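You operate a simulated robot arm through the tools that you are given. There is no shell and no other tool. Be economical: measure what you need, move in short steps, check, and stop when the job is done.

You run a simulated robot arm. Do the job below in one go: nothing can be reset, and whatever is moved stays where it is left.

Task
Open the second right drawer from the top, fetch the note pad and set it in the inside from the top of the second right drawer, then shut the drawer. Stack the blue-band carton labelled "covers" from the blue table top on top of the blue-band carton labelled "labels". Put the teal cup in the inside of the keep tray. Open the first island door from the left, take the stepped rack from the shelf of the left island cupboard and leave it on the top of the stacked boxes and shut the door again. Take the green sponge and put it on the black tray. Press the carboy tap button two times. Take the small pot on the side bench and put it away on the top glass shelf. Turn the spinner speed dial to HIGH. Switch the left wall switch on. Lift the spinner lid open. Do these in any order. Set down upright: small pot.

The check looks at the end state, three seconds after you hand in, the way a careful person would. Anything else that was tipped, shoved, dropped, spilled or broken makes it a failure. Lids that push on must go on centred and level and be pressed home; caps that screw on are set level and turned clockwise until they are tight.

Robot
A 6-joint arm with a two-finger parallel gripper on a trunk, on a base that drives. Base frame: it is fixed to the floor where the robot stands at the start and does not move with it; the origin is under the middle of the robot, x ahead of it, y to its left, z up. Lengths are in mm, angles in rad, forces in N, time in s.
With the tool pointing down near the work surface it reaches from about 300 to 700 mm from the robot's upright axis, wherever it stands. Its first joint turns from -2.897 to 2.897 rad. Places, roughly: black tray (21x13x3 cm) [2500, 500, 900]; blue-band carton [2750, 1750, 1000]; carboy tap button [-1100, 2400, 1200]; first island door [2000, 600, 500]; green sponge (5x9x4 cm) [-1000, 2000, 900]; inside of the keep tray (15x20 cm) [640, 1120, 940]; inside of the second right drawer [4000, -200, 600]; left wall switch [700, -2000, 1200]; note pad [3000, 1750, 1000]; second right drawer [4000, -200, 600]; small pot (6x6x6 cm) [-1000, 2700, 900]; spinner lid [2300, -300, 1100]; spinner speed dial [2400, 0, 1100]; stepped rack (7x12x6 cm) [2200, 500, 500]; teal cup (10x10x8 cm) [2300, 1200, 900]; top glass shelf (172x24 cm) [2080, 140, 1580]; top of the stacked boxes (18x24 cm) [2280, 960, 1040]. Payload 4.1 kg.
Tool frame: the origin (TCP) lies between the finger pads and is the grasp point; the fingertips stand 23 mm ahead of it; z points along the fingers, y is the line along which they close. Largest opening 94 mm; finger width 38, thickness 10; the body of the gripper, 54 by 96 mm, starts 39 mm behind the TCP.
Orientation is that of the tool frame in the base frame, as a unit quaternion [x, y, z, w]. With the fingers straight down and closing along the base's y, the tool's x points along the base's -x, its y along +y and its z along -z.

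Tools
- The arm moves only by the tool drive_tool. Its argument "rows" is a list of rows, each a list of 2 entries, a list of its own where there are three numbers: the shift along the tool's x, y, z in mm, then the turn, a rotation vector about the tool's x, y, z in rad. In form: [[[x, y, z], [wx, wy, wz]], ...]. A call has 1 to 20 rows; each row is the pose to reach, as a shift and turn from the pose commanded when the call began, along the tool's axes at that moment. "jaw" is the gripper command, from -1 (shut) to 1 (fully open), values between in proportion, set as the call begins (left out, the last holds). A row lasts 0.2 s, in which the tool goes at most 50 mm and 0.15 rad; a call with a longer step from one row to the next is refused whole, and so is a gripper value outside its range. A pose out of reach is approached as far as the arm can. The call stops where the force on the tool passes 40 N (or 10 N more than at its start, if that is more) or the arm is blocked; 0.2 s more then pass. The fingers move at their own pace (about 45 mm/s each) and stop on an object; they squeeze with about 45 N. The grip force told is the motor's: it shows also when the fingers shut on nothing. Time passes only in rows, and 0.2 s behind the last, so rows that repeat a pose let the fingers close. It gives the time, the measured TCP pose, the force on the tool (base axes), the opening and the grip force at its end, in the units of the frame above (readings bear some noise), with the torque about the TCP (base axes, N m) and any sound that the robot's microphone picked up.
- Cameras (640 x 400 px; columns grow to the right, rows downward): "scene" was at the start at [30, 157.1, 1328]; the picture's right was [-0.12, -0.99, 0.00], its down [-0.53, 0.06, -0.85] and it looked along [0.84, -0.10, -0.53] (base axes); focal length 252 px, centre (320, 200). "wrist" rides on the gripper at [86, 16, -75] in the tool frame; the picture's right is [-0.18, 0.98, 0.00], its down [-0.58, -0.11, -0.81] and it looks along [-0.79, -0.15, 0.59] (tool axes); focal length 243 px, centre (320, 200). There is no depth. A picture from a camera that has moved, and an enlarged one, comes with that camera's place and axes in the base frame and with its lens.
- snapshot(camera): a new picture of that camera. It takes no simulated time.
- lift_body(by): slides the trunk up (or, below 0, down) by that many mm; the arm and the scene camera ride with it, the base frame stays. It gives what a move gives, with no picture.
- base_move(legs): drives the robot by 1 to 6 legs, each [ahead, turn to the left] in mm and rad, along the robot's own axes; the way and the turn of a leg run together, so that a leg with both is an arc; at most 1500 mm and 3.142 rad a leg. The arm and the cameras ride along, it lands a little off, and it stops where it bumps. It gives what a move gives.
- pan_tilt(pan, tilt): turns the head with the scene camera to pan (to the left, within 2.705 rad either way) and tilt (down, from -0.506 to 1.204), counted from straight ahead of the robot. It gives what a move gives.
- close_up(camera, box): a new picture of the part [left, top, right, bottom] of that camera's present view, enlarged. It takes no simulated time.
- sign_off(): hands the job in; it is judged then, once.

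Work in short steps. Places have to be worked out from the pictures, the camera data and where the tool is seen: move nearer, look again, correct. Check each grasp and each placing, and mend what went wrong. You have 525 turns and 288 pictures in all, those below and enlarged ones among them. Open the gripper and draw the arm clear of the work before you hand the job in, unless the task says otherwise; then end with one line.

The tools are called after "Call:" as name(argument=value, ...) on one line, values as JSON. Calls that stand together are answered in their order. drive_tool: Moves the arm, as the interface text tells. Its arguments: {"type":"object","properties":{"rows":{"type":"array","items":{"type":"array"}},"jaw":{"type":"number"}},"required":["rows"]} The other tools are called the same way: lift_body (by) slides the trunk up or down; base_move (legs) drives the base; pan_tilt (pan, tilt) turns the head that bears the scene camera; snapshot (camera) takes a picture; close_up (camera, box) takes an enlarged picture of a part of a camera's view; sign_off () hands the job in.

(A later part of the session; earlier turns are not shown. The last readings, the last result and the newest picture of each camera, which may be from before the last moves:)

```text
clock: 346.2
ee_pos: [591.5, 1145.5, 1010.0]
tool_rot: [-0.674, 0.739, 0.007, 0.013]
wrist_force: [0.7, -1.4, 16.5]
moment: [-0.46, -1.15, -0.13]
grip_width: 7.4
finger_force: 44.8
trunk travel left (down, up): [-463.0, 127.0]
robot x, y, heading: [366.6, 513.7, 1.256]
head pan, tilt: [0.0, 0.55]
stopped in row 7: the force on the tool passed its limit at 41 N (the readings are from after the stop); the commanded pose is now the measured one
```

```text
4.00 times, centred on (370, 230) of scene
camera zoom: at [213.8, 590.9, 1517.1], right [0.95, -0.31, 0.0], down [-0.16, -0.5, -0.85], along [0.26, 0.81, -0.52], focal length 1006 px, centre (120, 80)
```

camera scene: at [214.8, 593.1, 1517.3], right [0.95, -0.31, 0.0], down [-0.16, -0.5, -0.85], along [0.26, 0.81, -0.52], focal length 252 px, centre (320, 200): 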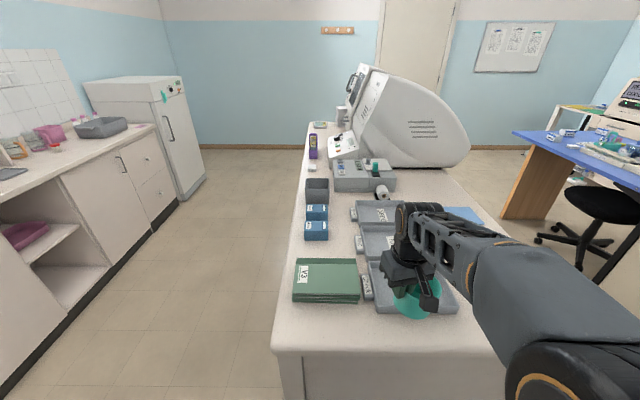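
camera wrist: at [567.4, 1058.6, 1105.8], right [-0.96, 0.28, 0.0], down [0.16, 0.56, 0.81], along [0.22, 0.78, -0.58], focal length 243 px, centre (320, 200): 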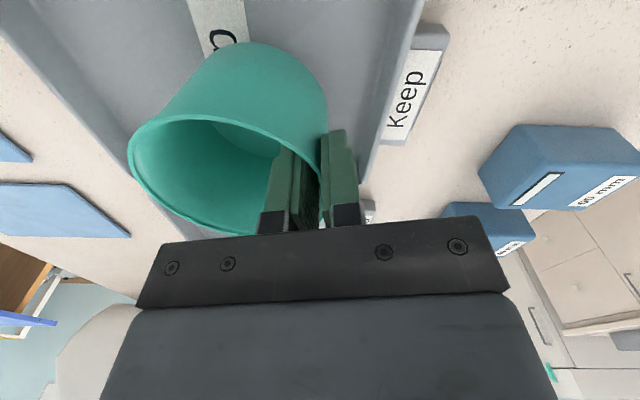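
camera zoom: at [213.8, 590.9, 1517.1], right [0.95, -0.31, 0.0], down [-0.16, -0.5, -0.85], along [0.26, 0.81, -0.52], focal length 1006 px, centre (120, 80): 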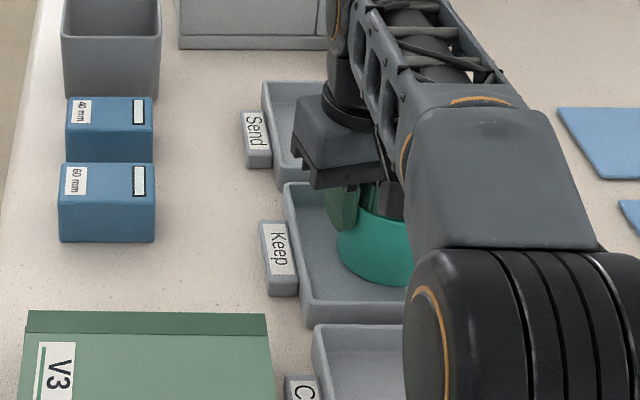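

It touches the tray floor. Release and rise.

Call:
drive_tool(rows=[[[0, 0, 0], [0, 0, 0]], [[0, 0, 0], [0, 0, 0]], [[0, 0, 0], [0, 0, 0]]], jaw=-0.4)

Call:
drive_tool(rows=[[[0, 0, -15], [0, 0, 0]], [[0, 0, -40], [0, 0, 0]], [[0, 0, -80], [0, 0, 0]], [[30, 10, -90], [0, 0, 0]], [[70, 20, -90], [0, 0, 0]], [[110, 30, -90], [0, 0, 0]], [[150, 40, -90], [0, 0, 0]], [[190, 50, -90], [0, 0, 0]]])

Call:
snapshot(camera="wrist")

Call:
close_up(camera="scene", box=[290, 180, 450, 280])

```text
clock: 347.0
ee_pos: [591.4, 1147.2, 1005.5]
tool_rot: [-0.674, 0.739, 0.006, 0.009]
wrist_force: [0.1, 0.4, 0.5]
moment: [-0.01, -0.01, 0.01]
grip_width: 28.3
finger_force: 0.1
trunk travel left (down, up): [-463.0, 127.0]
robot x, y, heading: [358.6, 513.4, 1.255]
head pan, tilt: [0.0, 0.55]
```

```text
clock: 348.8
ee_pos: [523.1, 961.2, 1091.1]
tool_rot: [-0.674, 0.739, 0.006, 0.01]
wrist_force: [0.3, 0.2, 0.7]
moment: [0.0, -0.03, 0.0]
grip_width: 28.3
finger_force: 0.0
trunk travel left (down, up): [-463.0, 127.0]
robot x, y, heading: [362.8, 509.8, 1.253]
head pan, tilt: [0.0, 0.55]
```

```text
138 pictures are left
camera wrist: at [498.0, 875.5, 1163.2], right [-0.96, 0.27, 0.0], down [0.16, 0.55, 0.82], along [0.22, 0.79, -0.57], focal length 243 px, centre (320, 200)
```

wrist: 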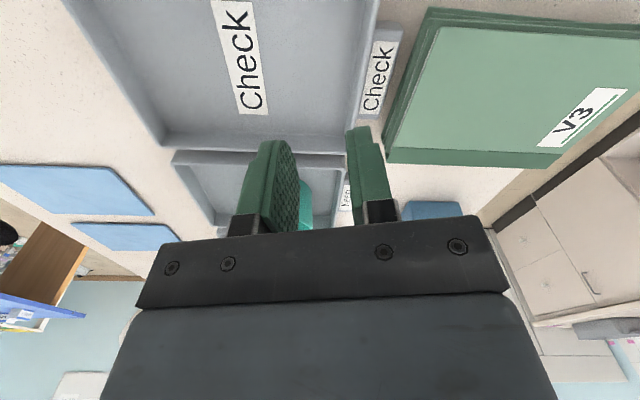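

```text
4.00 times, centred on (370, 230) of scene
camera zoom: at [214.4, 592.5, 1517.3], right [0.95, -0.31, 0.0], down [-0.16, -0.5, -0.85], along [0.26, 0.81, -0.52], focal length 1006 px, centre (120, 80)
```

zoom: 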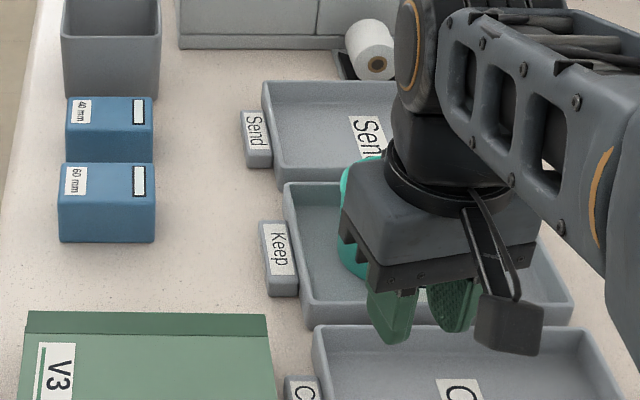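

The cup stands in the keep tray. Next the sink bench: lower the trunk, and drive around towards it.

Call:
lift_body(by=-250)

Call:
base_move(legs=[[-60, 0], [0, 0.8], [0, 0.8], [500, 0], [0, -0.85], [500, 0]])

Call:
pan_tilt(pan=0.3, tilt=0.45)

Call:
snapshot(camera="scene")

```text
clock: 350.2
ee_pos: [523.9, 961.5, 968.3]
tool_rot: [-0.673, 0.739, 0.009, 0.014]
wrist_force: [-1.7, -2.4, 9.7]
moment: [-0.2, 0.23, 0.02]
grip_width: 28.7
finger_force: 0.9
trunk travel left (down, up): [-336.0, 254.0]
robot x, y, heading: [361.8, 512.5, 1.255]
head pan, tilt: [0.0, 0.55]
stopped: the force on the tool passed its limit at 68 N (the readings are from after the stop); the commanded pose is now the measured one
```

```text
clock: 351.1
ee_pos: [514.9, 938.0, 968.9]
tool_rot: [-0.671, 0.741, 0.018, 0.026]
wrist_force: [3.6, 8.3, -3.7]
moment: [0.05, -0.11, -0.13]
grip_width: 27.0
finger_force: 0.0
trunk travel left (down, up): [-336.0, 254.0]
robot x, y, heading: [354.6, 479.9, 1.256]
head pan, tilt: [0.0, 0.55]
stopped in leg 1: the force on the tool passed its limit at 92 N (the readings are from after the stop); the commanded pose is now the measured one
```

```text
clock: 351.9
ee_pos: [515.2, 937.2, 968.4]
tool_rot: [-0.671, 0.741, 0.017, 0.026]
wrist_force: [4.7, 9.7, -4.3]
moment: [0.07, -0.1, -0.22]
grip_width: 26.7
finger_force: 0.0
trunk travel left (down, up): [-336.0, 254.0]
robot x, y, heading: [349.1, 479.1, 1.26]
head pan, tilt: [0.3, 0.45]
```

```text
136 pictures are left
camera scene: at [178.4, 568.7, 1398.5], right [1.0, -0.01, 0.0], down [-0.01, -0.44, -0.9], along [0.01, 0.9, -0.44], focal length 252 px, centre (320, 200)
```

scene: 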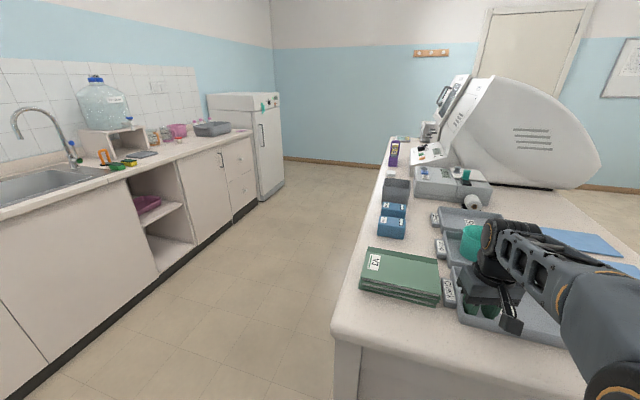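

Mistake: I lowered while still above the Check tray. Raise at once and inspect the trays.

Call:
lift_body(by=120)

Call:
pan_tilt(pan=-0.1, tilt=0.65)

Call:
snapshot(camera="scene")

Call:
snapshot(camera="wrist")

```text
clock: 353.4
ee_pos: [514.4, 936.5, 1089.7]
tool_rot: [-0.671, 0.741, 0.017, 0.026]
wrist_force: [0.1, -1.3, 0.7]
moment: [0.01, 0.0, -0.04]
grip_width: 28.2
finger_force: 0.1
trunk travel left (down, up): [-456.0, 134.0]
robot x, y, heading: [347.5, 482.2, 1.266]
head pan, tilt: [0.3, 0.45]
```

```text
clock: 354.3
ee_pos: [515.1, 936.4, 1089.8]
tool_rot: [-0.672, 0.74, 0.017, 0.025]
wrist_force: [-0.6, 0.9, 0.2]
moment: [0.0, -0.05, 0.03]
grip_width: 28.2
finger_force: 0.0
trunk travel left (down, up): [-456.0, 134.0]
robot x, y, heading: [350.5, 482.5, 1.255]
head pan, tilt: [-0.099, 0.649]
```

```text
135 pictures are left
camera scene: at [211.2, 554.7, 1500.7], right [0.92, -0.4, 0.0], down [-0.24, -0.55, -0.8], along [0.32, 0.73, -0.6], focal length 252 px, centre (320, 200)
```

scene: 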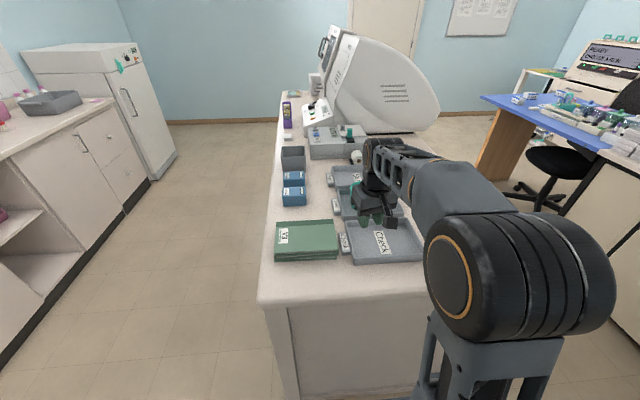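

```text
134 pictures are left
camera wrist: at [488.1, 848.5, 1159.1], right [-0.96, 0.28, 0.0], down [0.15, 0.52, 0.84], along [0.23, 0.81, -0.54], focal length 243 px, centre (320, 200)
```

wrist: 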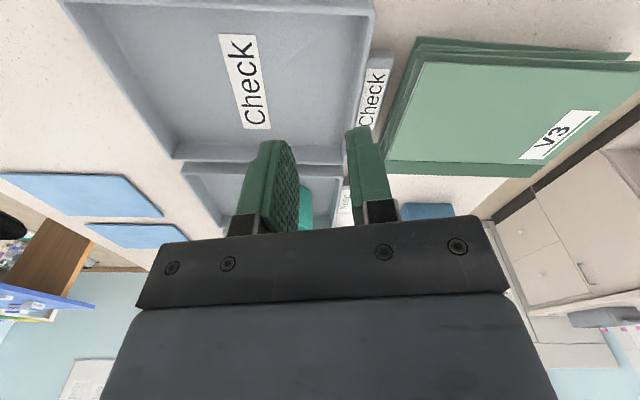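

Compare the tray gap in a zoom.

Call:
close_up(camera="scene", box=[270, 150, 430, 250])

```text
4.00 times, centred on (350, 200) of scene
camera zoom: at [211.2, 554.7, 1500.7], right [0.92, -0.4, 0.0], down [-0.24, -0.55, -0.8], along [0.32, 0.73, -0.6], focal length 1006 px, centre (200, 200)
```

zoom: 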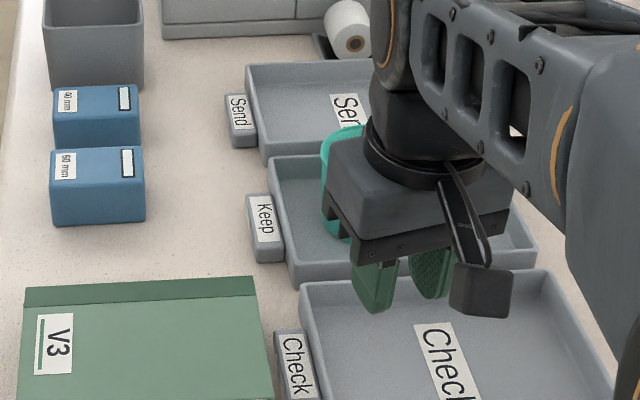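

The trays look unmoved. Now retreat with the arm up, and lower only when clear.

Call:
base_move(legs=[[-100, 0], [0, 0.8], [0, 0.8], [560, 0]])

Call:
lift_body(by=-200)

Call:
base_move(legs=[[0, -0.85], [550, 0]])

Call:
pan_tilt(pan=0.3, tilt=0.45)

Call:
snapshot(camera="scene")

```text
clock: 362.5
ee_pos: [-690.7, 645.8, 1089.2]
tool_rot: [0.999, -0.009, -0.03, -0.005]
wrist_force: [-0.3, -0.2, -0.2]
moment: [0.0, 0.0, -0.03]
grip_width: 28.1
finger_force: 0.2
trunk travel left (down, up): [-456.0, 134.0]
robot x, y, heading: [-222.7, 521.1, 2.91]
head pan, tilt: [-0.099, 0.649]
```

```text
clock: 364.7
ee_pos: [-691.4, 646.0, 891.1]
tool_rot: [0.999, -0.009, -0.03, -0.006]
wrist_force: [-0.3, -0.8, -0.3]
moment: [-0.01, -0.02, 0.01]
grip_width: 28.2
finger_force: 0.0
trunk travel left (down, up): [-256.0, 334.0]
robot x, y, heading: [-225.1, 519.8, 2.911]
head pan, tilt: [-0.099, 0.649]
```

```text
clock: 369.9
ee_pos: [-705.4, 1428.6, 888.5]
tool_rot: [0.909, -0.415, -0.026, -0.017]
wrist_force: [0.0, -0.2, 0.5]
moment: [0.04, 0.01, -0.02]
grip_width: 28.3
finger_force: 0.1
trunk travel left (down, up): [-256.0, 334.0]
robot x, y, heading: [-484.3, 998.6, 2.072]
head pan, tilt: [-0.099, 0.649]
```

```text
clock: 370.8
ee_pos: [-704.1, 1429.0, 890.3]
tool_rot: [0.909, -0.415, -0.026, -0.016]
wrist_force: [0.4, 0.4, -0.9]
moment: [0.01, 0.02, 0.03]
grip_width: 28.1
finger_force: 0.0
trunk travel left (down, up): [-256.0, 334.0]
robot x, y, heading: [-484.8, 998.3, 2.069]
head pan, tilt: [0.3, 0.45]
```

```text
132 pictures are left
camera scene: at [-667.9, 928.9, 1318.5], right [0.7, 0.72, 0.0], down [0.31, -0.3, -0.9], along [-0.64, 0.63, -0.44], focal length 252 px, centre (320, 200)
```

scene: 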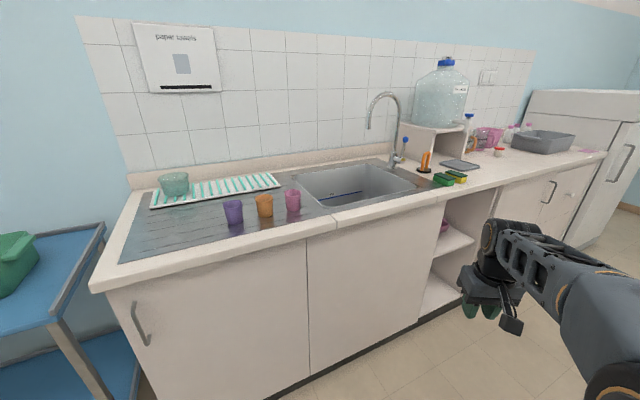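

Zoom on the items right of the sink.

Call:
close_up(camera="scene", box=[380, 40, 600, 200])

Call:
close_up(camera="scene", box=[400, 110, 520, 195])

```text
2.50 times, centred on (490, 120) of scene
camera zoom: at [-667.9, 928.9, 1318.5], right [0.7, 0.72, 0.0], down [0.31, -0.3, -0.9], along [-0.64, 0.63, -0.44], focal length 629 px, centre (-105, 400)
```

zoom: 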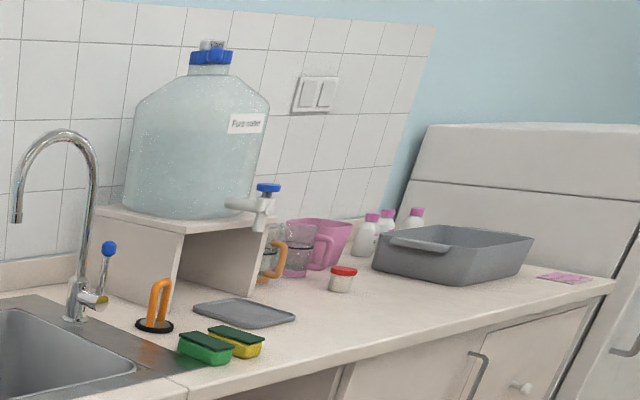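

```text
4.71 times, centred on (460, 152) of scene
camera zoom: at [-667.9, 928.9, 1318.5], right [0.7, 0.72, 0.0], down [0.31, -0.3, -0.9], along [-0.64, 0.63, -0.44], focal length 1184 px, centre (-339, 424)
```

zoom: 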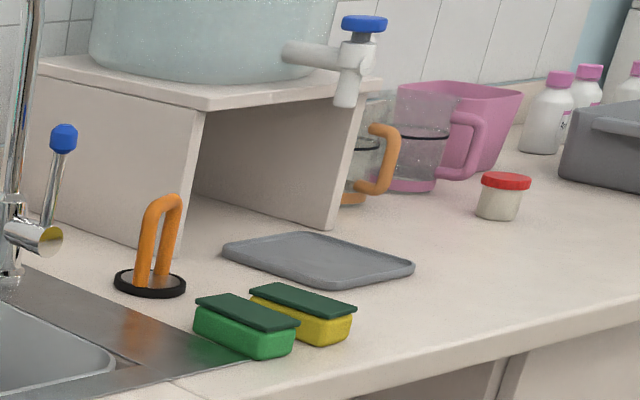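

Found: green sponge, jar with red lid (small pot), and the carboy tap's blue button. Drive to face the tap.

Call:
base_move(legs=[[0, -0.79], [1180, 0], [0, 0.785], [0, 0.785]])

Call:
lift_body(by=300)

Call:
pan_tilt(pan=0, tilt=0.45)

Call:
snapshot(camera="scene")

```text
clock: 383.2
ee_pos: [-595.6, 2298.7, 889.8]
tool_rot: [0.999, -0.032, -0.031, -0.005]
wrist_force: [1.0, 0.5, -0.8]
moment: [-0.03, -0.02, 0.01]
grip_width: 28.1
finger_force: 0.0
trunk travel left (down, up): [-256.0, 334.0]
robot x, y, heading: [-132.3, 2150.2, 2.86]
head pan, tilt: [0.3, 0.45]
```

```text
clock: 386.2
ee_pos: [-595.2, 2298.5, 1190.0]
tool_rot: [0.999, -0.031, -0.03, -0.006]
wrist_force: [0.2, 0.3, 0.2]
moment: [-0.01, 0.01, -0.01]
grip_width: 28.2
finger_force: 0.1
trunk travel left (down, up): [-556.0, 34.0]
robot x, y, heading: [-132.3, 2155.3, 2.862]
head pan, tilt: [0.3, 0.45]
```

```text
clock: 387.0
ee_pos: [-595.0, 2298.1, 1190.2]
tool_rot: [0.999, -0.031, -0.031, -0.005]
wrist_force: [-0.4, 0.6, -0.6]
moment: [0.0, 0.0, -0.02]
grip_width: 28.2
finger_force: 0.1
trunk travel left (down, up): [-556.0, 34.0]
robot x, y, heading: [-132.1, 2152.9, 2.862]
head pan, tilt: [0.0, 0.45]
```

```text
129 pictures are left
camera scene: at [-208.1, 2001.9, 1618.5], right [0.27, 0.96, 0.0], down [0.42, -0.12, -0.9], along [-0.87, 0.25, -0.44], focal length 252 px, centre (320, 200)
```

scene: 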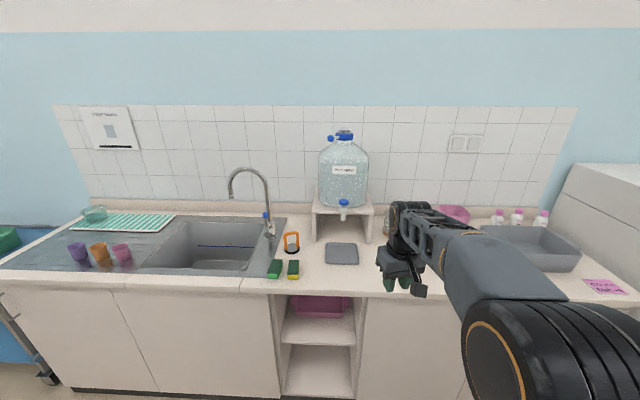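

Triangulated button at about (-1070,2346,1153). Pitch the tool 45°, shut the jaw, and drive forward.

Call:
drive_tool(rows=[[[0, 0, 0], [0, -0.14, 0]], [[0, 0, 0], [0, -0.28, 0]], [[0, 0, 0], [0, -0.42, 0]], [[0, 0, 0], [0, -0.56, 0]], [[0, 0, 0], [0, -0.7, 0]], [[0, 0, 0], [0, -0.8, 0]]], jaw=-1)

Call:
base_move(legs=[[360, 0]])

Call:
snapshot(camera="scene")

```text
clock: 388.4
ee_pos: [-593.9, 2298.9, 1190.6]
tool_rot: [0.908, -0.027, -0.417, -0.018]
wrist_force: [-0.3, -0.9, -0.9]
moment: [0.01, -0.01, 0.02]
grip_width: 0.1
finger_force: 42.6
trunk travel left (down, up): [-556.0, 34.0]
robot x, y, heading: [-131.8, 2151.7, 2.859]
head pan, tilt: [0.0, 0.45]
```

```text
clock: 390.7
ee_pos: [-939.6, 2397.4, 1189.6]
tool_rot: [0.908, -0.028, -0.417, -0.018]
wrist_force: [-1.0, -0.2, 0.7]
moment: [0.03, -0.01, 0.0]
grip_width: 0.3
finger_force: 42.2
trunk travel left (down, up): [-556.0, 34.0]
robot x, y, heading: [-479.1, 2250.9, 2.868]
head pan, tilt: [0.0, 0.45]
```

```text
128 pictures are left
camera scene: at [-553.0, 2100.7, 1618.5], right [0.28, 0.96, 0.0], down [0.42, -0.12, -0.9], along [-0.87, 0.25, -0.44], focal length 252 px, centre (320, 200)
```

scene: 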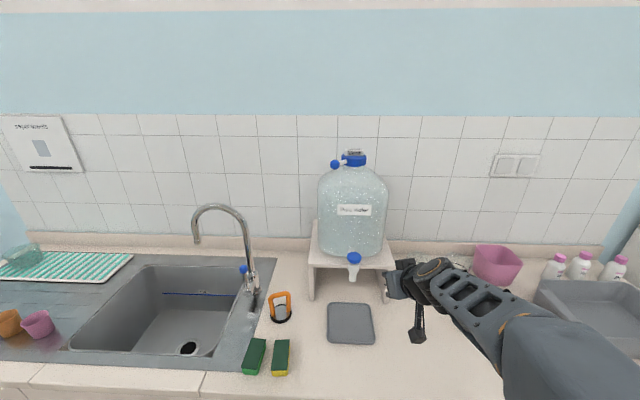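

Move the fingertips above the button, leaving clearance, then look.

Call:
drive_tool(rows=[[[-30, 20, 27], [0, 0, 0]], [[-60, 40, 54], [0, 0, 0]], [[-80, 57, 72], [0, 0, 0]], [[-98, 57, 90], [0, 0, 0]]])

Call:
close_up(camera="scene", box=[290, 200, 450, 300])

Call:
snapshot(camera="wrist")

```text
clock: 391.7
ee_pos: [-1075.4, 2347.1, 1203.7]
tool_rot: [0.909, -0.027, -0.417, -0.018]
wrist_force: [0.7, 0.7, 0.3]
moment: [0.01, 0.02, 0.0]
grip_width: 0.0
finger_force: 42.3
trunk travel left (down, up): [-556.0, 34.0]
robot x, y, heading: [-477.8, 2251.1, 2.865]
head pan, tilt: [0.0, 0.45]
```

```text
4.00 times, centred on (370, 250) of scene
camera zoom: at [-552.9, 2100.5, 1618.5], right [0.28, 0.96, 0.0], down [0.42, -0.12, -0.9], along [-0.87, 0.25, -0.44], focal length 1006 px, centre (120, 0)
```

zoom: 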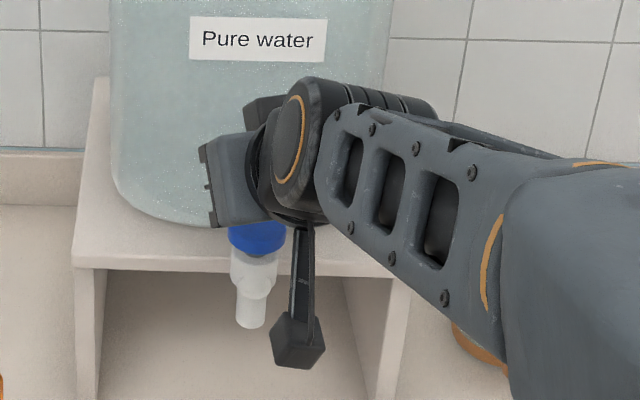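

```text
126 pictures are left
camera wrist: at [-964.7, 2324.4, 1187.6], right [-0.18, -0.97, 0.13], down [0.24, 0.08, 0.97], along [-0.95, 0.21, 0.22], focal length 243 px, centre (320, 200)
```

wrist: 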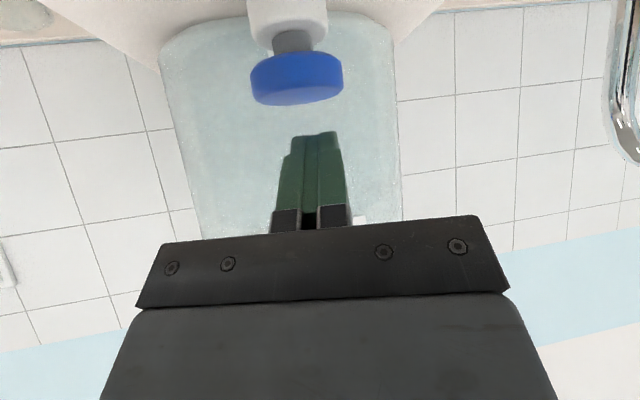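

Shift ~10 mm right and press down with guarded small steps.

Call:
drive_tool(rows=[[[-7, -8, 8], [0, 0, 0]], [[-3, -8, 11], [0, 0, 0]], [[1, -8, 15], [0, 0, 0]], [[3, -8, 17], [0, 0, 0]], [[5, -8, 18], [0, 0, 0]], [[7, -8, 20], [0, 0, 0]], [[9, -8, 22], [0, 0, 0]], [[11, -8, 23], [0, 0, 0]]])

Call:
snapshot(camera="wrist")

```text
clock: 393.5
ee_pos: [-1085.0, 2357.0, 1186.1]
tool_rot: [0.907, -0.027, -0.42, -0.019]
wrist_force: [-3.4, -3.6, 14.5]
moment: [-0.1, 0.15, -0.02]
grip_width: 0.0
finger_force: 42.0
trunk travel left (down, up): [-556.0, 34.0]
robot x, y, heading: [-476.4, 2250.4, 2.862]
head pan, tilt: [0.0, 0.45]
heard: click
```

```text
125 pictures are left
camera wrist: at [-973.6, 2334.3, 1167.2], right [-0.18, -0.97, 0.13], down [0.24, 0.08, 0.97], along [-0.95, 0.21, 0.22], focal length 243 px, centre (320, 200)
```

wrist: 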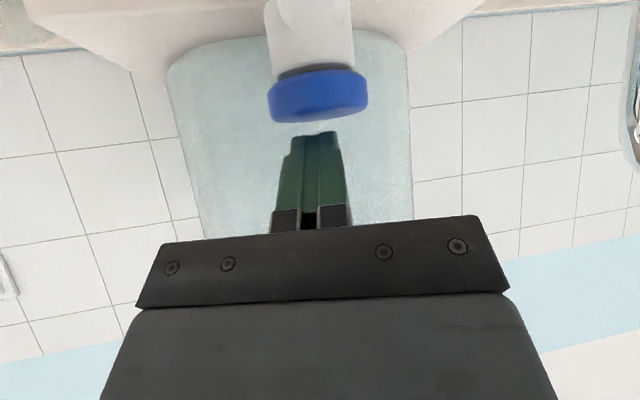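

One click. Rise fully, then press once more.

Call:
drive_tool(rows=[[[-8, 0, -7], [0, 0, 0]], [[-19, 0, -16], [0, 0, 0]], [[-19, 0, -16], [0, 0, 0]], [[-19, 0, -16], [0, 0, 0]]])

Call:
snapshot(camera="wrist")

```text
clock: 394.5
ee_pos: [-1083.5, 2358.0, 1207.8]
tool_rot: [0.908, -0.027, -0.417, -0.017]
wrist_force: [0.5, -0.1, 0.9]
moment: [0.0, 0.02, 0.02]
grip_width: 0.0
finger_force: 42.4
trunk travel left (down, up): [-556.0, 34.0]
robot x, y, heading: [-471.9, 2249.8, 2.861]
head pan, tilt: [0.0, 0.45]
```

```text
124 pictures are left
camera wrist: at [-972.8, 2335.6, 1190.9], right [-0.18, -0.97, 0.13], down [0.24, 0.08, 0.97], along [-0.95, 0.21, 0.22], focal length 243 px, centre (320, 200)
```

wrist: 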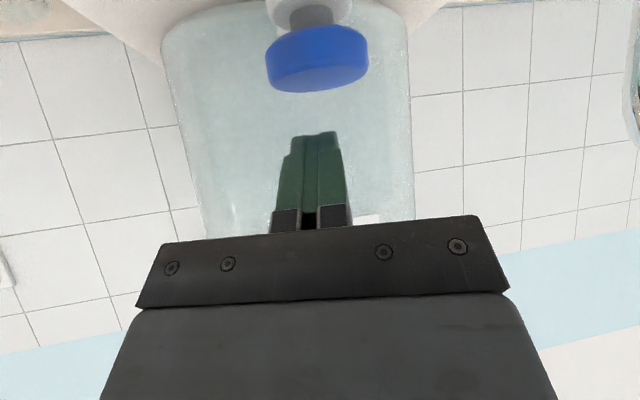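

The button sprang back up. Press a second time the same way, then rise.

Call:
drive_tool(rows=[[[8, 0, 7], [0, 0, 0]], [[12, 0, 10], [0, 0, 0]], [[14, 0, 12], [0, 0, 0]], [[16, 0, 14], [0, 0, 0]], [[18, 0, 15.5], [0, 0, 0]], [[19, 0, 16.5], [0, 0, 0]]])

Call:
drive_tool(rows=[[[-8, 0, -7], [0, 0, 0]], [[-25, 0, -21], [0, 0, 0]], [[-40, 0, -35], [0, 0, 0]]])

```text
clock: 395.9
ee_pos: [-1083.1, 2359.2, 1185.8]
tool_rot: [0.907, -0.027, -0.42, -0.017]
wrist_force: [-1.7, 4.6, 17.3]
moment: [0.16, 0.2, 0.06]
grip_width: 0.0
finger_force: 42.8
trunk travel left (down, up): [-556.0, 34.0]
robot x, y, heading: [-481.0, 2252.6, 2.865]
head pan, tilt: [0.0, 0.45]
heard: click
```

```text
clock: 396.7
ee_pos: [-1082.7, 2356.8, 1234.8]
tool_rot: [0.909, -0.026, -0.416, -0.016]
wrist_force: [0.1, 0.5, -0.2]
moment: [0.02, 0.0, 0.0]
grip_width: 0.0
finger_force: 42.6
trunk travel left (down, up): [-556.0, 34.0]
robot x, y, heading: [-477.4, 2251.0, 2.858]
head pan, tilt: [0.0, 0.45]
```

Two presses done. Now the small pot (red-lidded jar) further right: back off, return the tool to vertical, shift right.

Call:
base_move(legs=[[-200, 0]])

Call:
drive_tool(rows=[[[0, 0, 0], [0, 0.14, 0]], [[0, 0, 0], [0, 0.28, 0]], [[0, 0, 0], [0, 0.42, 0]], [[0, 0, 0], [0, 0.56, 0]], [[0, 0, 0], [0, 0.7, 0]], [[0, 0, 0], [0, 0.86, 0]]])

Call:
lift_body(by=-100)

Call:
base_move(legs=[[0, -0.785], [0, -0.785], [320, 0], [0, 0.785], [0, 0.785]])

Call:
snapshot(camera="scene")

```text
clock: 398.3
ee_pos: [-886.1, 2300.4, 1236.2]
tool_rot: [0.908, -0.028, -0.417, -0.018]
wrist_force: [-0.4, -0.3, 0.6]
moment: [0.01, 0.01, 0.01]
grip_width: 0.2
finger_force: 42.8
trunk travel left (down, up): [-556.0, 34.0]
robot x, y, heading: [-284.8, 2195.4, 2.862]
head pan, tilt: [0.0, 0.45]
```

```text
refused: row 6 steps farther than a row can; nothing moved
```

```text
clock: 399.6
ee_pos: [-887.9, 2302.0, 1136.0]
tool_rot: [0.908, -0.028, -0.418, -0.018]
wrist_force: [0.4, 0.4, 0.1]
moment: [0.0, 0.0, -0.02]
grip_width: 0.0
finger_force: 43.0
trunk travel left (down, up): [-456.0, 134.0]
robot x, y, heading: [-279.3, 2194.2, 2.861]
head pan, tilt: [0.0, 0.45]
```

```text
clock: 410.0
ee_pos: [-786.4, 2632.6, 1135.2]
tool_rot: [0.907, -0.048, -0.417, -0.027]
wrist_force: [0.0, -0.1, -0.8]
moment: [0.02, -0.01, -0.01]
grip_width: 0.2
finger_force: 42.2
trunk travel left (down, up): [-456.0, 134.0]
robot x, y, heading: [-186.3, 2500.4, 2.817]
head pan, tilt: [0.0, 0.45]
```

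```text
123 pictures are left
camera scene: at [-268.5, 2351.8, 1518.5], right [0.32, 0.95, 0.0], down [0.41, -0.14, -0.9], along [-0.85, 0.29, -0.44], focal length 252 px, centre (320, 200)
```

scene: 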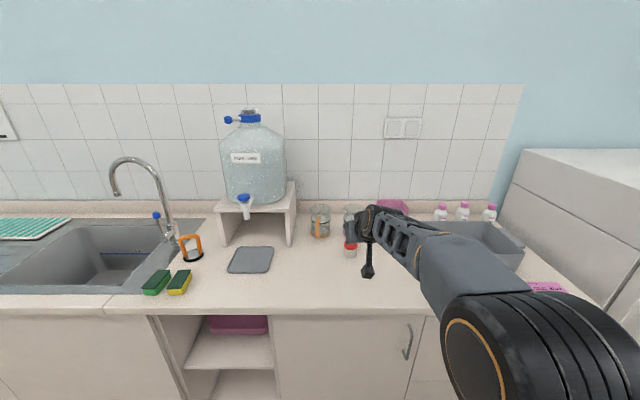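

Pot located at about (-970,2715,931). Before choosing the grasp, test whether the arm can reach shelf height (~1620) with this 45° pitch.

Call:
lift_body(by=130)

Call:
drive_tool(rows=[[[-36, 0, -31], [0, 0, 0]], [[-72, 0, -62], [0, 0, 0]], [[-108, 0, -93], [0, 0, 0]], [[-144, 0, -124], [0, 0, 0]], [[-180, 0, -155], [0, 0, 0]], [[-216, 0, -186], [0, 0, 0]], [[-252, 0, -217], [0, 0, 0]], [[-275, 0, -237], [0, 0, 0]]])

```text
clock: 411.6
ee_pos: [-787.3, 2632.4, 1265.5]
tool_rot: [0.908, -0.049, -0.416, -0.028]
wrist_force: [0.1, -0.7, -0.4]
moment: [0.0, 0.01, -0.01]
grip_width: 0.0
finger_force: 42.4
trunk travel left (down, up): [-586.0, 4.0]
robot x, y, heading: [-182.5, 2500.1, 2.819]
head pan, tilt: [0.0, 0.45]
```

```text
clock: 413.4
ee_pos: [-754.9, 2622.8, 1566.0]
tool_rot: [0.908, -0.048, -0.416, -0.027]
wrist_force: [-0.7, -0.4, 0.0]
moment: [0.02, 0.06, 0.03]
grip_width: 0.4
finger_force: 43.1
out of reach, approached as far as the arm can: row 6, 7, 8
trunk travel left (down, up): [-586.0, 4.0]
robot x, y, heading: [-185.0, 2498.9, 2.817]
head pan, tilt: [0.0, 0.45]
```

At reach 580 the limit is z≈1566. Test at a shorter reach (about 430).

Call:
drive_tool(rows=[[[25, 0, -30], [0, 0, 0]], [[50, 0, -60], [0, 0, 0]], [[75, 0, -90], [0, 0, 0]], [[90, 0, -115], [0, 0, 0]], [[80, 0, -140], [0, 0, 0]], [[60, 0, -160], [0, 0, 0]], [[40, 0, -180], [0, 0, 0]]])

```text
clock: 415.0
ee_pos: [-594.0, 2603.7, 1651.4]
tool_rot: [0.908, -0.049, -0.414, -0.028]
wrist_force: [0.0, -0.6, -0.4]
moment: [0.0, 0.02, 0.01]
grip_width: 0.0
finger_force: 42.7
out of reach, approached as far as the arm can: row 7
trunk travel left (down, up): [-586.0, 4.0]
robot x, y, heading: [-186.9, 2496.5, 2.821]
head pan, tilt: [0.0, 0.45]
```

Reachable at short reach. Now go for the pot: lower the trunk and drive forward 200 mm.

Call:
lift_body(by=-350)

Call:
base_move(legs=[[200, 0]])

Call:
drive_tool(rows=[[[-10, 0, 10], [0, 0, 0]], [[-10, 0, 40], [0, 0, 0]], [[-10, 0, 80], [0, 0, 0]], [[-10, -10, 120], [0, 0, 0]]], jaw=1)

Call:
snapshot(camera="wrist")

Call:
snapshot(camera="scene")

```text
clock: 418.4
ee_pos: [-591.6, 2602.2, 1302.3]
tool_rot: [0.907, -0.048, -0.417, -0.027]
wrist_force: [0.2, -0.3, -0.1]
moment: [0.01, 0.0, -0.02]
grip_width: 0.2
finger_force: 42.0
trunk travel left (down, up): [-236.0, 354.0]
robot x, y, heading: [-188.1, 2494.9, 2.822]
head pan, tilt: [0.0, 0.45]
```

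```text
clock: 420.0
ee_pos: [-785.8, 2666.8, 1302.4]
tool_rot: [0.907, -0.047, -0.417, -0.027]
wrist_force: [0.1, 0.0, -0.3]
moment: [0.01, 0.0, -0.03]
grip_width: 0.0
finger_force: 41.8
trunk travel left (down, up): [-236.0, 354.0]
robot x, y, heading: [-377.9, 2562.0, 2.818]
head pan, tilt: [0.0, 0.45]
```

```text
clock: 421.0
ee_pos: [-883.3, 2687.8, 1230.1]
tool_rot: [0.907, -0.047, -0.417, -0.028]
wrist_force: [0.5, -0.2, -0.2]
moment: [0.0, 0.04, 0.02]
grip_width: 86.5
finger_force: 0.0
out of reach, approached as far as the arm can: row 1
trunk travel left (down, up): [-236.0, 354.0]
robot x, y, heading: [-376.4, 2566.0, 2.821]
head pan, tilt: [0.0, 0.45]
```

```text
122 pictures are left
camera wrist: at [-773.7, 2660.7, 1212.0], right [-0.23, -0.97, 0.13], down [0.24, 0.07, 0.97], along [-0.94, 0.25, 0.22], focal length 243 px, centre (320, 200)
```

wrist: 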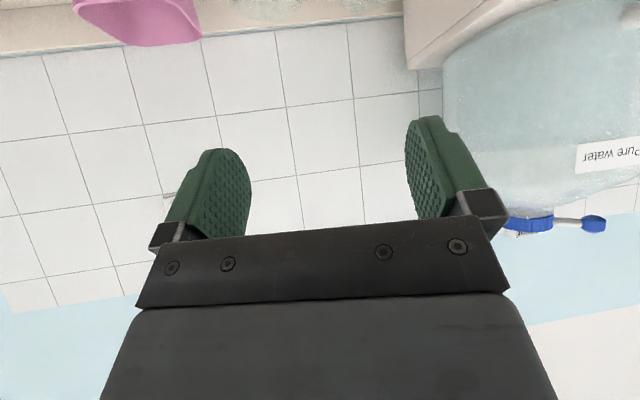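

```text
121 pictures are left
camera scene: at [-462.4, 2417.1, 1298.5], right [0.32, 0.95, 0.0], down [0.41, -0.14, -0.9], along [-0.85, 0.29, -0.44], focal length 252 px, centre (320, 200)
```

scene: 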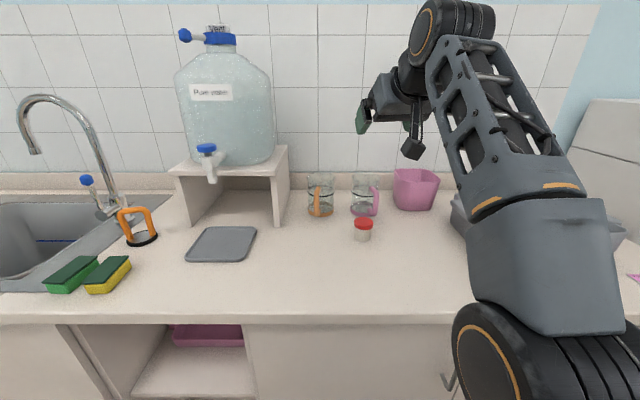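

Pot confirmed near (-967,2712). Come down to a pre-grasp point on the 45° approach line.

Call:
drive_tool(rows=[[[40, -3, 26], [0, 0, 0]], [[80, -6, 52], [0, 0, 0]], [[120, -9, 78], [0, 0, 0]], [[163, -12, 105], [0, 0, 0]]])

Call:
snapshot(camera="wrist")

```text
refused: row 4 steps farther than a row can; nothing moved
```

```text
120 pictures are left
camera wrist: at [-773.7, 2660.7, 1212.0], right [-0.23, -0.97, 0.13], down [0.24, 0.07, 0.97], along [-0.94, 0.25, 0.22], focal length 243 px, centre (320, 200)
```

wrist: 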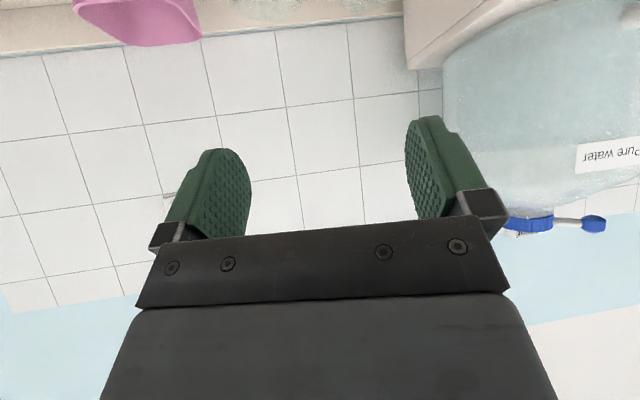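

Redo with smaller rows.

Call:
drive_tool(rows=[[[33, -2, 21], [0, 0, 0]], [[66, -5, 42], [0, 0, 0]], [[98, -7, 63], [0, 0, 0]], [[130, -9, 84], [0, 0, 0]], [[163, -12, 105], [0, 0, 0]]])

Call:
snapshot(camera="wrist")

```text
clock: 422.2
ee_pos: [-854.6, 2699.5, 1041.7]
tool_rot: [0.907, -0.047, -0.417, -0.027]
wrist_force: [-0.4, -0.4, 0.2]
moment: [0.01, 0.0, -0.01]
grip_width: 93.8
finger_force: 0.1
trunk travel left (down, up): [-236.0, 354.0]
robot x, y, heading: [-385.4, 2564.8, 2.825]
head pan, tilt: [0.0, 0.45]
```

```text
119 pictures are left
camera wrist: at [-744.5, 2670.9, 1025.1], right [-0.23, -0.97, 0.13], down [0.24, 0.07, 0.97], along [-0.94, 0.25, 0.22], focal length 243 px, centre (320, 200)
```

wrist: 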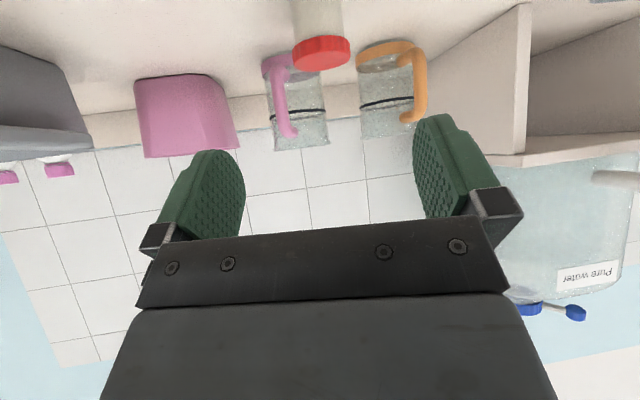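

The jar is centred ahead. Move in along the finger axis.

Call:
drive_tool(rows=[[[1, 1, 40], [0, 0, 0]], [[2, 2, 80], [0, 0, 0]], [[3, 3, 115], [0, 0, 0]], [[4, 4, 135], [0, 0, 0]], [[4, 4, 148], [0, 0, 0]]])

Call:
snapshot(camera="wrist")

Call:
close_up(camera="scene", box=[290, 160, 450, 260])

```text
clock: 423.4
ee_pos: [-964.7, 2707.5, 941.6]
tool_rot: [0.908, -0.047, -0.416, -0.026]
wrist_force: [-0.1, 0.1, 0.2]
moment: [-0.02, -0.01, 0.02]
grip_width: 94.1
finger_force: 0.1
trunk travel left (down, up): [-236.0, 354.0]
robot x, y, heading: [-381.0, 2562.9, 2.818]
head pan, tilt: [0.0, 0.45]
```

```text
118 pictures are left
camera wrist: at [-855.0, 2679.5, 924.2], right [-0.23, -0.97, 0.13], down [0.24, 0.07, 0.97], along [-0.94, 0.25, 0.22], focal length 243 px, centre (320, 200)
```

wrist: 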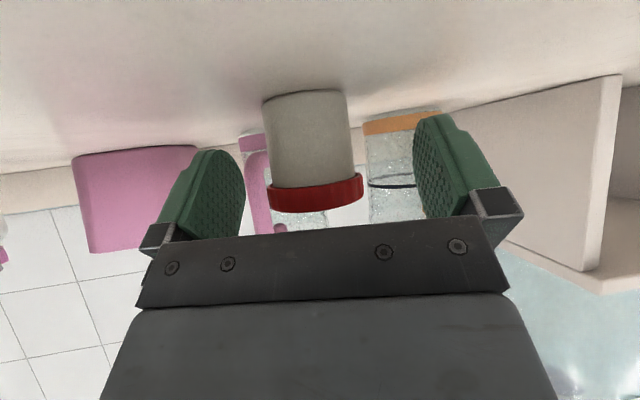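

```text
4.00 times, centred on (370, 210) of scene
camera zoom: at [-462.4, 2417.1, 1298.5], right [0.32, 0.95, 0.0], down [0.41, -0.14, -0.9], along [-0.85, 0.29, -0.44], focal length 1006 px, centre (120, 160)
```

zoom: 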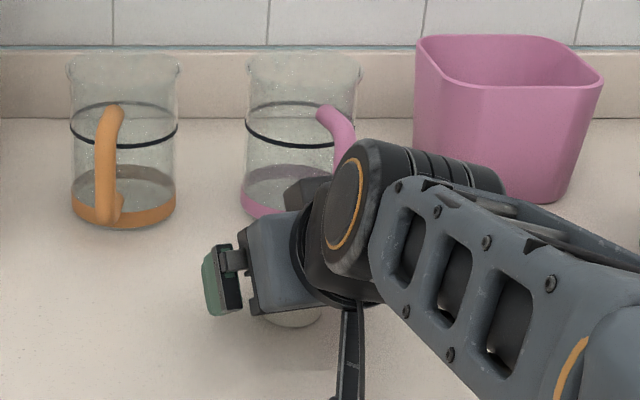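

Jar axis is ~12 mm further in. Adjust and close.

Call:
drive_tool(rows=[[[-2, -2, 7], [0, 0, 0]], [[-4, -4, 13], [0, 0, 0]]])

Call:
drive_tool(rows=[[[0, 0, 0], [0, 0, 0]], [[0, 0, 0], [0, 0, 0]], [[0, 0, 0], [0, 0, 0]], [[0, 0, 0], [0, 0, 0]]], jaw=-1)

Call:
drive_tool(rows=[[[-8, 0, -6], [0, 0, 0]], [[-20, 0, -17], [0, 0, 0]], [[-40, 0, -35], [0, 0, 0]], [[-60, 0, -52], [0, 0, 0]]])

Call:
snapshot(camera="wrist")

```text
clock: 424.0
ee_pos: [-974.5, 2713.2, 937.1]
tool_rot: [0.907, -0.047, -0.418, -0.026]
wrist_force: [6.0, -3.6, 12.0]
moment: [-0.42, -1.83, -0.25]
grip_width: 93.8
finger_force: 0.1
trunk travel left (down, up): [-236.0, 354.0]
robot x, y, heading: [-380.6, 2564.0, 2.821]
head pan, tilt: [0.0, 0.45]
```

```text
clock: 425.0
ee_pos: [-974.3, 2712.7, 937.6]
tool_rot: [0.907, -0.048, -0.418, -0.028]
wrist_force: [1.0, -2.6, 24.7]
moment: [-0.79, -3.46, -0.46]
grip_width: 49.5
finger_force: 45.5
trunk travel left (down, up): [-236.0, 354.0]
robot x, y, heading: [-380.3, 2562.8, 2.825]
head pan, tilt: [0.0, 0.45]
```

```text
clock: 426.0
ee_pos: [-974.7, 2713.1, 1013.6]
tool_rot: [0.907, -0.048, -0.416, -0.028]
wrist_force: [-0.9, -0.8, -0.9]
moment: [0.02, -0.02, 0.04]
grip_width: 49.7
finger_force: 45.0
trunk travel left (down, up): [-236.0, 354.0]
robot x, y, heading: [-381.7, 2562.7, 2.823]
head pan, tilt: [0.0, 0.45]
```

```text
116 pictures are left
camera wrist: at [-865.3, 2685.9, 996.8], right [-0.23, -0.97, 0.13], down [0.24, 0.07, 0.97], along [-0.94, 0.25, 0.22], focal length 243 px, centre (320, 200)
```

wrist: 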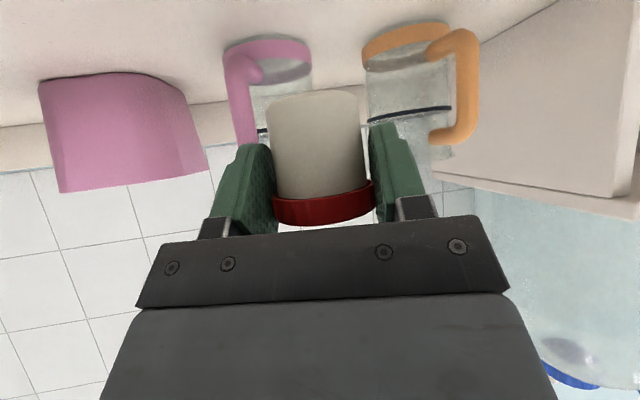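

Jar gripped and lifted. Back away from the bench and drive around to the island's front.

Call:
base_move(legs=[[-350, 0], [0, 0.8], [0, 0.8], [1000, 0], [1000, 0]])

Call:
snapshot(camera="scene")

```text
clock: 442.3
ee_pos: [-787.3, -99.2, 1014.5]
tool_rot: [0.672, 0.612, -0.312, 0.277]
wrist_force: [0.9, 0.5, -0.3]
moment: [0.02, -0.01, 0.0]
grip_width: 49.6
finger_force: 45.4
trunk travel left (down, up): [-236.0, 354.0]
robot x, y, heading: [-647.3, 499.2, -1.878]
head pan, tilt: [0.0, 0.45]
```

```text
115 pictures are left
camera scene: at [-496.7, 417.3, 1298.5], right [-0.95, 0.31, 0.0], down [0.13, 0.41, -0.9], along [-0.28, -0.86, -0.44], focal length 252 px, centre (320, 200)
```

scene: 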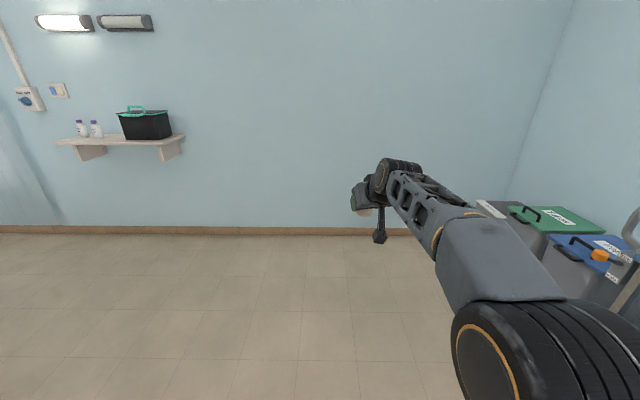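

On track. Turn to face the island and drive up to it.

Call:
base_move(legs=[[0, 0.8], [0, 0.785], [950, 0], [900, 0]])

Call:
pan_tilt(pan=0, tilt=0.1)

Call:
snapshot(camera="scene")

```text
clock: 455.5
ee_pos: [1674.8, -231.3, 1015.5]
tool_rot: [0.05, 0.907, -0.028, 0.416]
wrist_force: [-0.5, -0.9, -0.5]
moment: [0.01, 0.01, 0.01]
grip_width: 49.6
finger_force: 45.0
trunk travel left (down, up): [-236.0, 354.0]
robot x, y, heading: [1082.4, -78.2, -0.328]
head pan, tilt: [0.0, 0.45]
```

```text
clock: 456.4
ee_pos: [1675.9, -232.6, 1013.6]
tool_rot: [0.05, 0.907, -0.028, 0.416]
wrist_force: [-0.3, 0.3, -0.5]
moment: [-0.02, 0.04, 0.02]
grip_width: 49.7
finger_force: 44.8
trunk travel left (down, up): [-236.0, 354.0]
robot x, y, heading: [1083.8, -80.1, -0.333]
head pan, tilt: [0.0, 0.099]
```

```text
114 pictures are left
camera scene: at [1167.3, 69.1, 1331.1], right [-0.32, -0.95, 0.0], down [-0.09, 0.03, -0.99], along [0.94, -0.32, -0.1], focal length 252 px, centre (320, 200)
```

scene: 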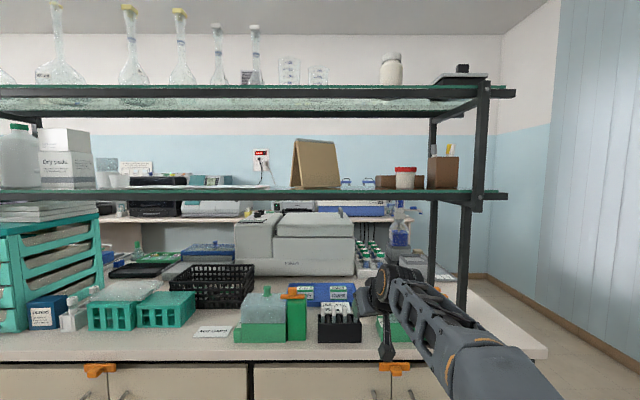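

Free gap on the top shelf lies between the beaker and the white jar. Raise the trunk, then raise/retract the arm to shelf height in free space.

Call:
lift_body(by=350)

Call:
drive_tool(rows=[[[-11, 0, -38], [0, 0, 0]], [[-23, 0, -75], [0, 0, 0]], [[-34, 0, -113], [0, 0, 0]], [[-46, 0, -151], [0, 0, 0]], [[-57, 0, -188], [0, 0, 0]], [[-69, 0, -226], [0, 0, 0]], [[-80, 0, -264], [0, 0, 0]], [[-92, 0, -302], [0, 0, 0]], [[-103, 0, -339], [0, 0, 0]]])

Call:
pan_tilt(pan=0, tilt=0.15)

Call:
snapshot(camera="scene")

```text
clock: 459.8
ee_pos: [1675.6, -231.1, 1364.2]
tool_rot: [0.05, 0.907, -0.027, 0.416]
wrist_force: [0.1, -0.6, -0.8]
moment: [-0.01, 0.02, 0.03]
grip_width: 49.5
finger_force: 45.2
trunk travel left (down, up): [-586.0, 4.0]
robot x, y, heading: [1081.3, -76.6, -0.334]
head pan, tilt: [0.0, 0.099]
```

```text
clock: 461.8
ee_pos: [1486.7, -206.5, 1647.9]
tool_rot: [0.05, 0.907, -0.029, 0.418]
wrist_force: [-1.8, 0.6, -0.4]
moment: [0.0, 0.01, -0.02]
grip_width: 49.8
finger_force: 45.4
out of reach, approached as far as the arm can: row 9
trunk travel left (down, up): [-586.0, 4.0]
robot x, y, heading: [1083.3, -78.2, -0.329]
head pan, tilt: [0.0, 0.099]
```

```text
clock: 462.4
ee_pos: [1490.5, -208.2, 1645.7]
tool_rot: [0.051, 0.907, -0.028, 0.416]
wrist_force: [0.6, 0.1, -0.2]
moment: [0.0, 0.04, -0.01]
grip_width: 49.6
finger_force: 45.2
trunk travel left (down, up): [-586.0, 4.0]
robot x, y, heading: [1085.1, -79.7, -0.33]
head pan, tilt: [0.0, 0.15]
```

```text
113 pictures are left
camera scene: at [1168.2, 68.8, 1676.5], right [-0.32, -0.95, 0.0], down [-0.14, 0.05, -0.99], along [0.94, -0.32, -0.15], focal length 252 px, centre (320, 200)
```

scene: 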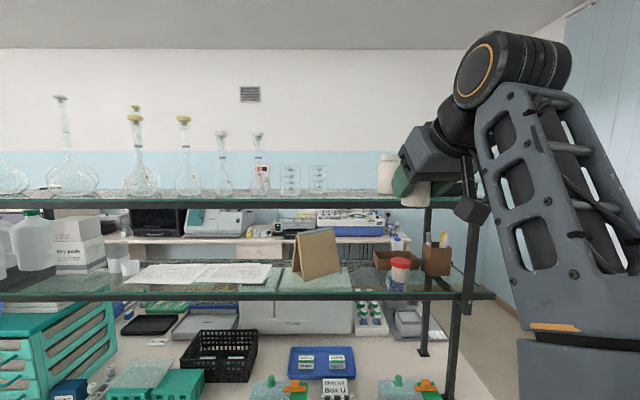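

The shelf top is at z≈1565; gap centre at u≈260. Trim heading and drive forward slowly, with the jar 40 mm above the shelf.

Call:
base_move(legs=[[0, 0.06], [180, 0], [150, 0]])

Call:
snapshot(camera="scene")

Call:
snapshot(camera="wrist")

```text
clock: 465.4
ee_pos: [1820.0, -272.7, 1644.5]
tool_rot: [0.023, 0.909, -0.015, 0.416]
wrist_force: [0.4, -0.2, 0.0]
moment: [-0.01, 0.02, 0.02]
grip_width: 49.5
finger_force: 45.6
trunk travel left (down, up): [-586.0, 4.0]
robot x, y, heading: [1402.5, -168.2, -0.266]
head pan, tilt: [0.0, 0.15]
```

```text
112 pictures are left
camera scene: at [1481.9, -15.7, 1676.4], right [-0.27, -0.96, 0.0], down [-0.15, 0.04, -0.99], along [0.95, -0.26, -0.15], focal length 252 px, centre (320, 200)
```

scene: 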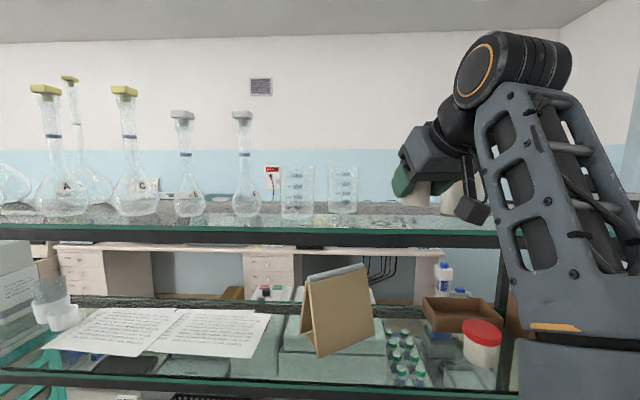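

```text
111 pictures are left
camera wrist: at [1708.1, -249.9, 1628.6], right [0.17, 0.98, 0.13], down [-0.24, -0.09, 0.97], along [0.96, -0.2, 0.22], focal length 243 px, centre (320, 200)
```

wrist: 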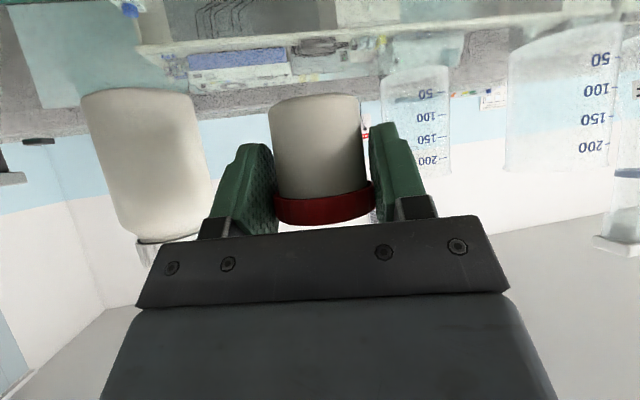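

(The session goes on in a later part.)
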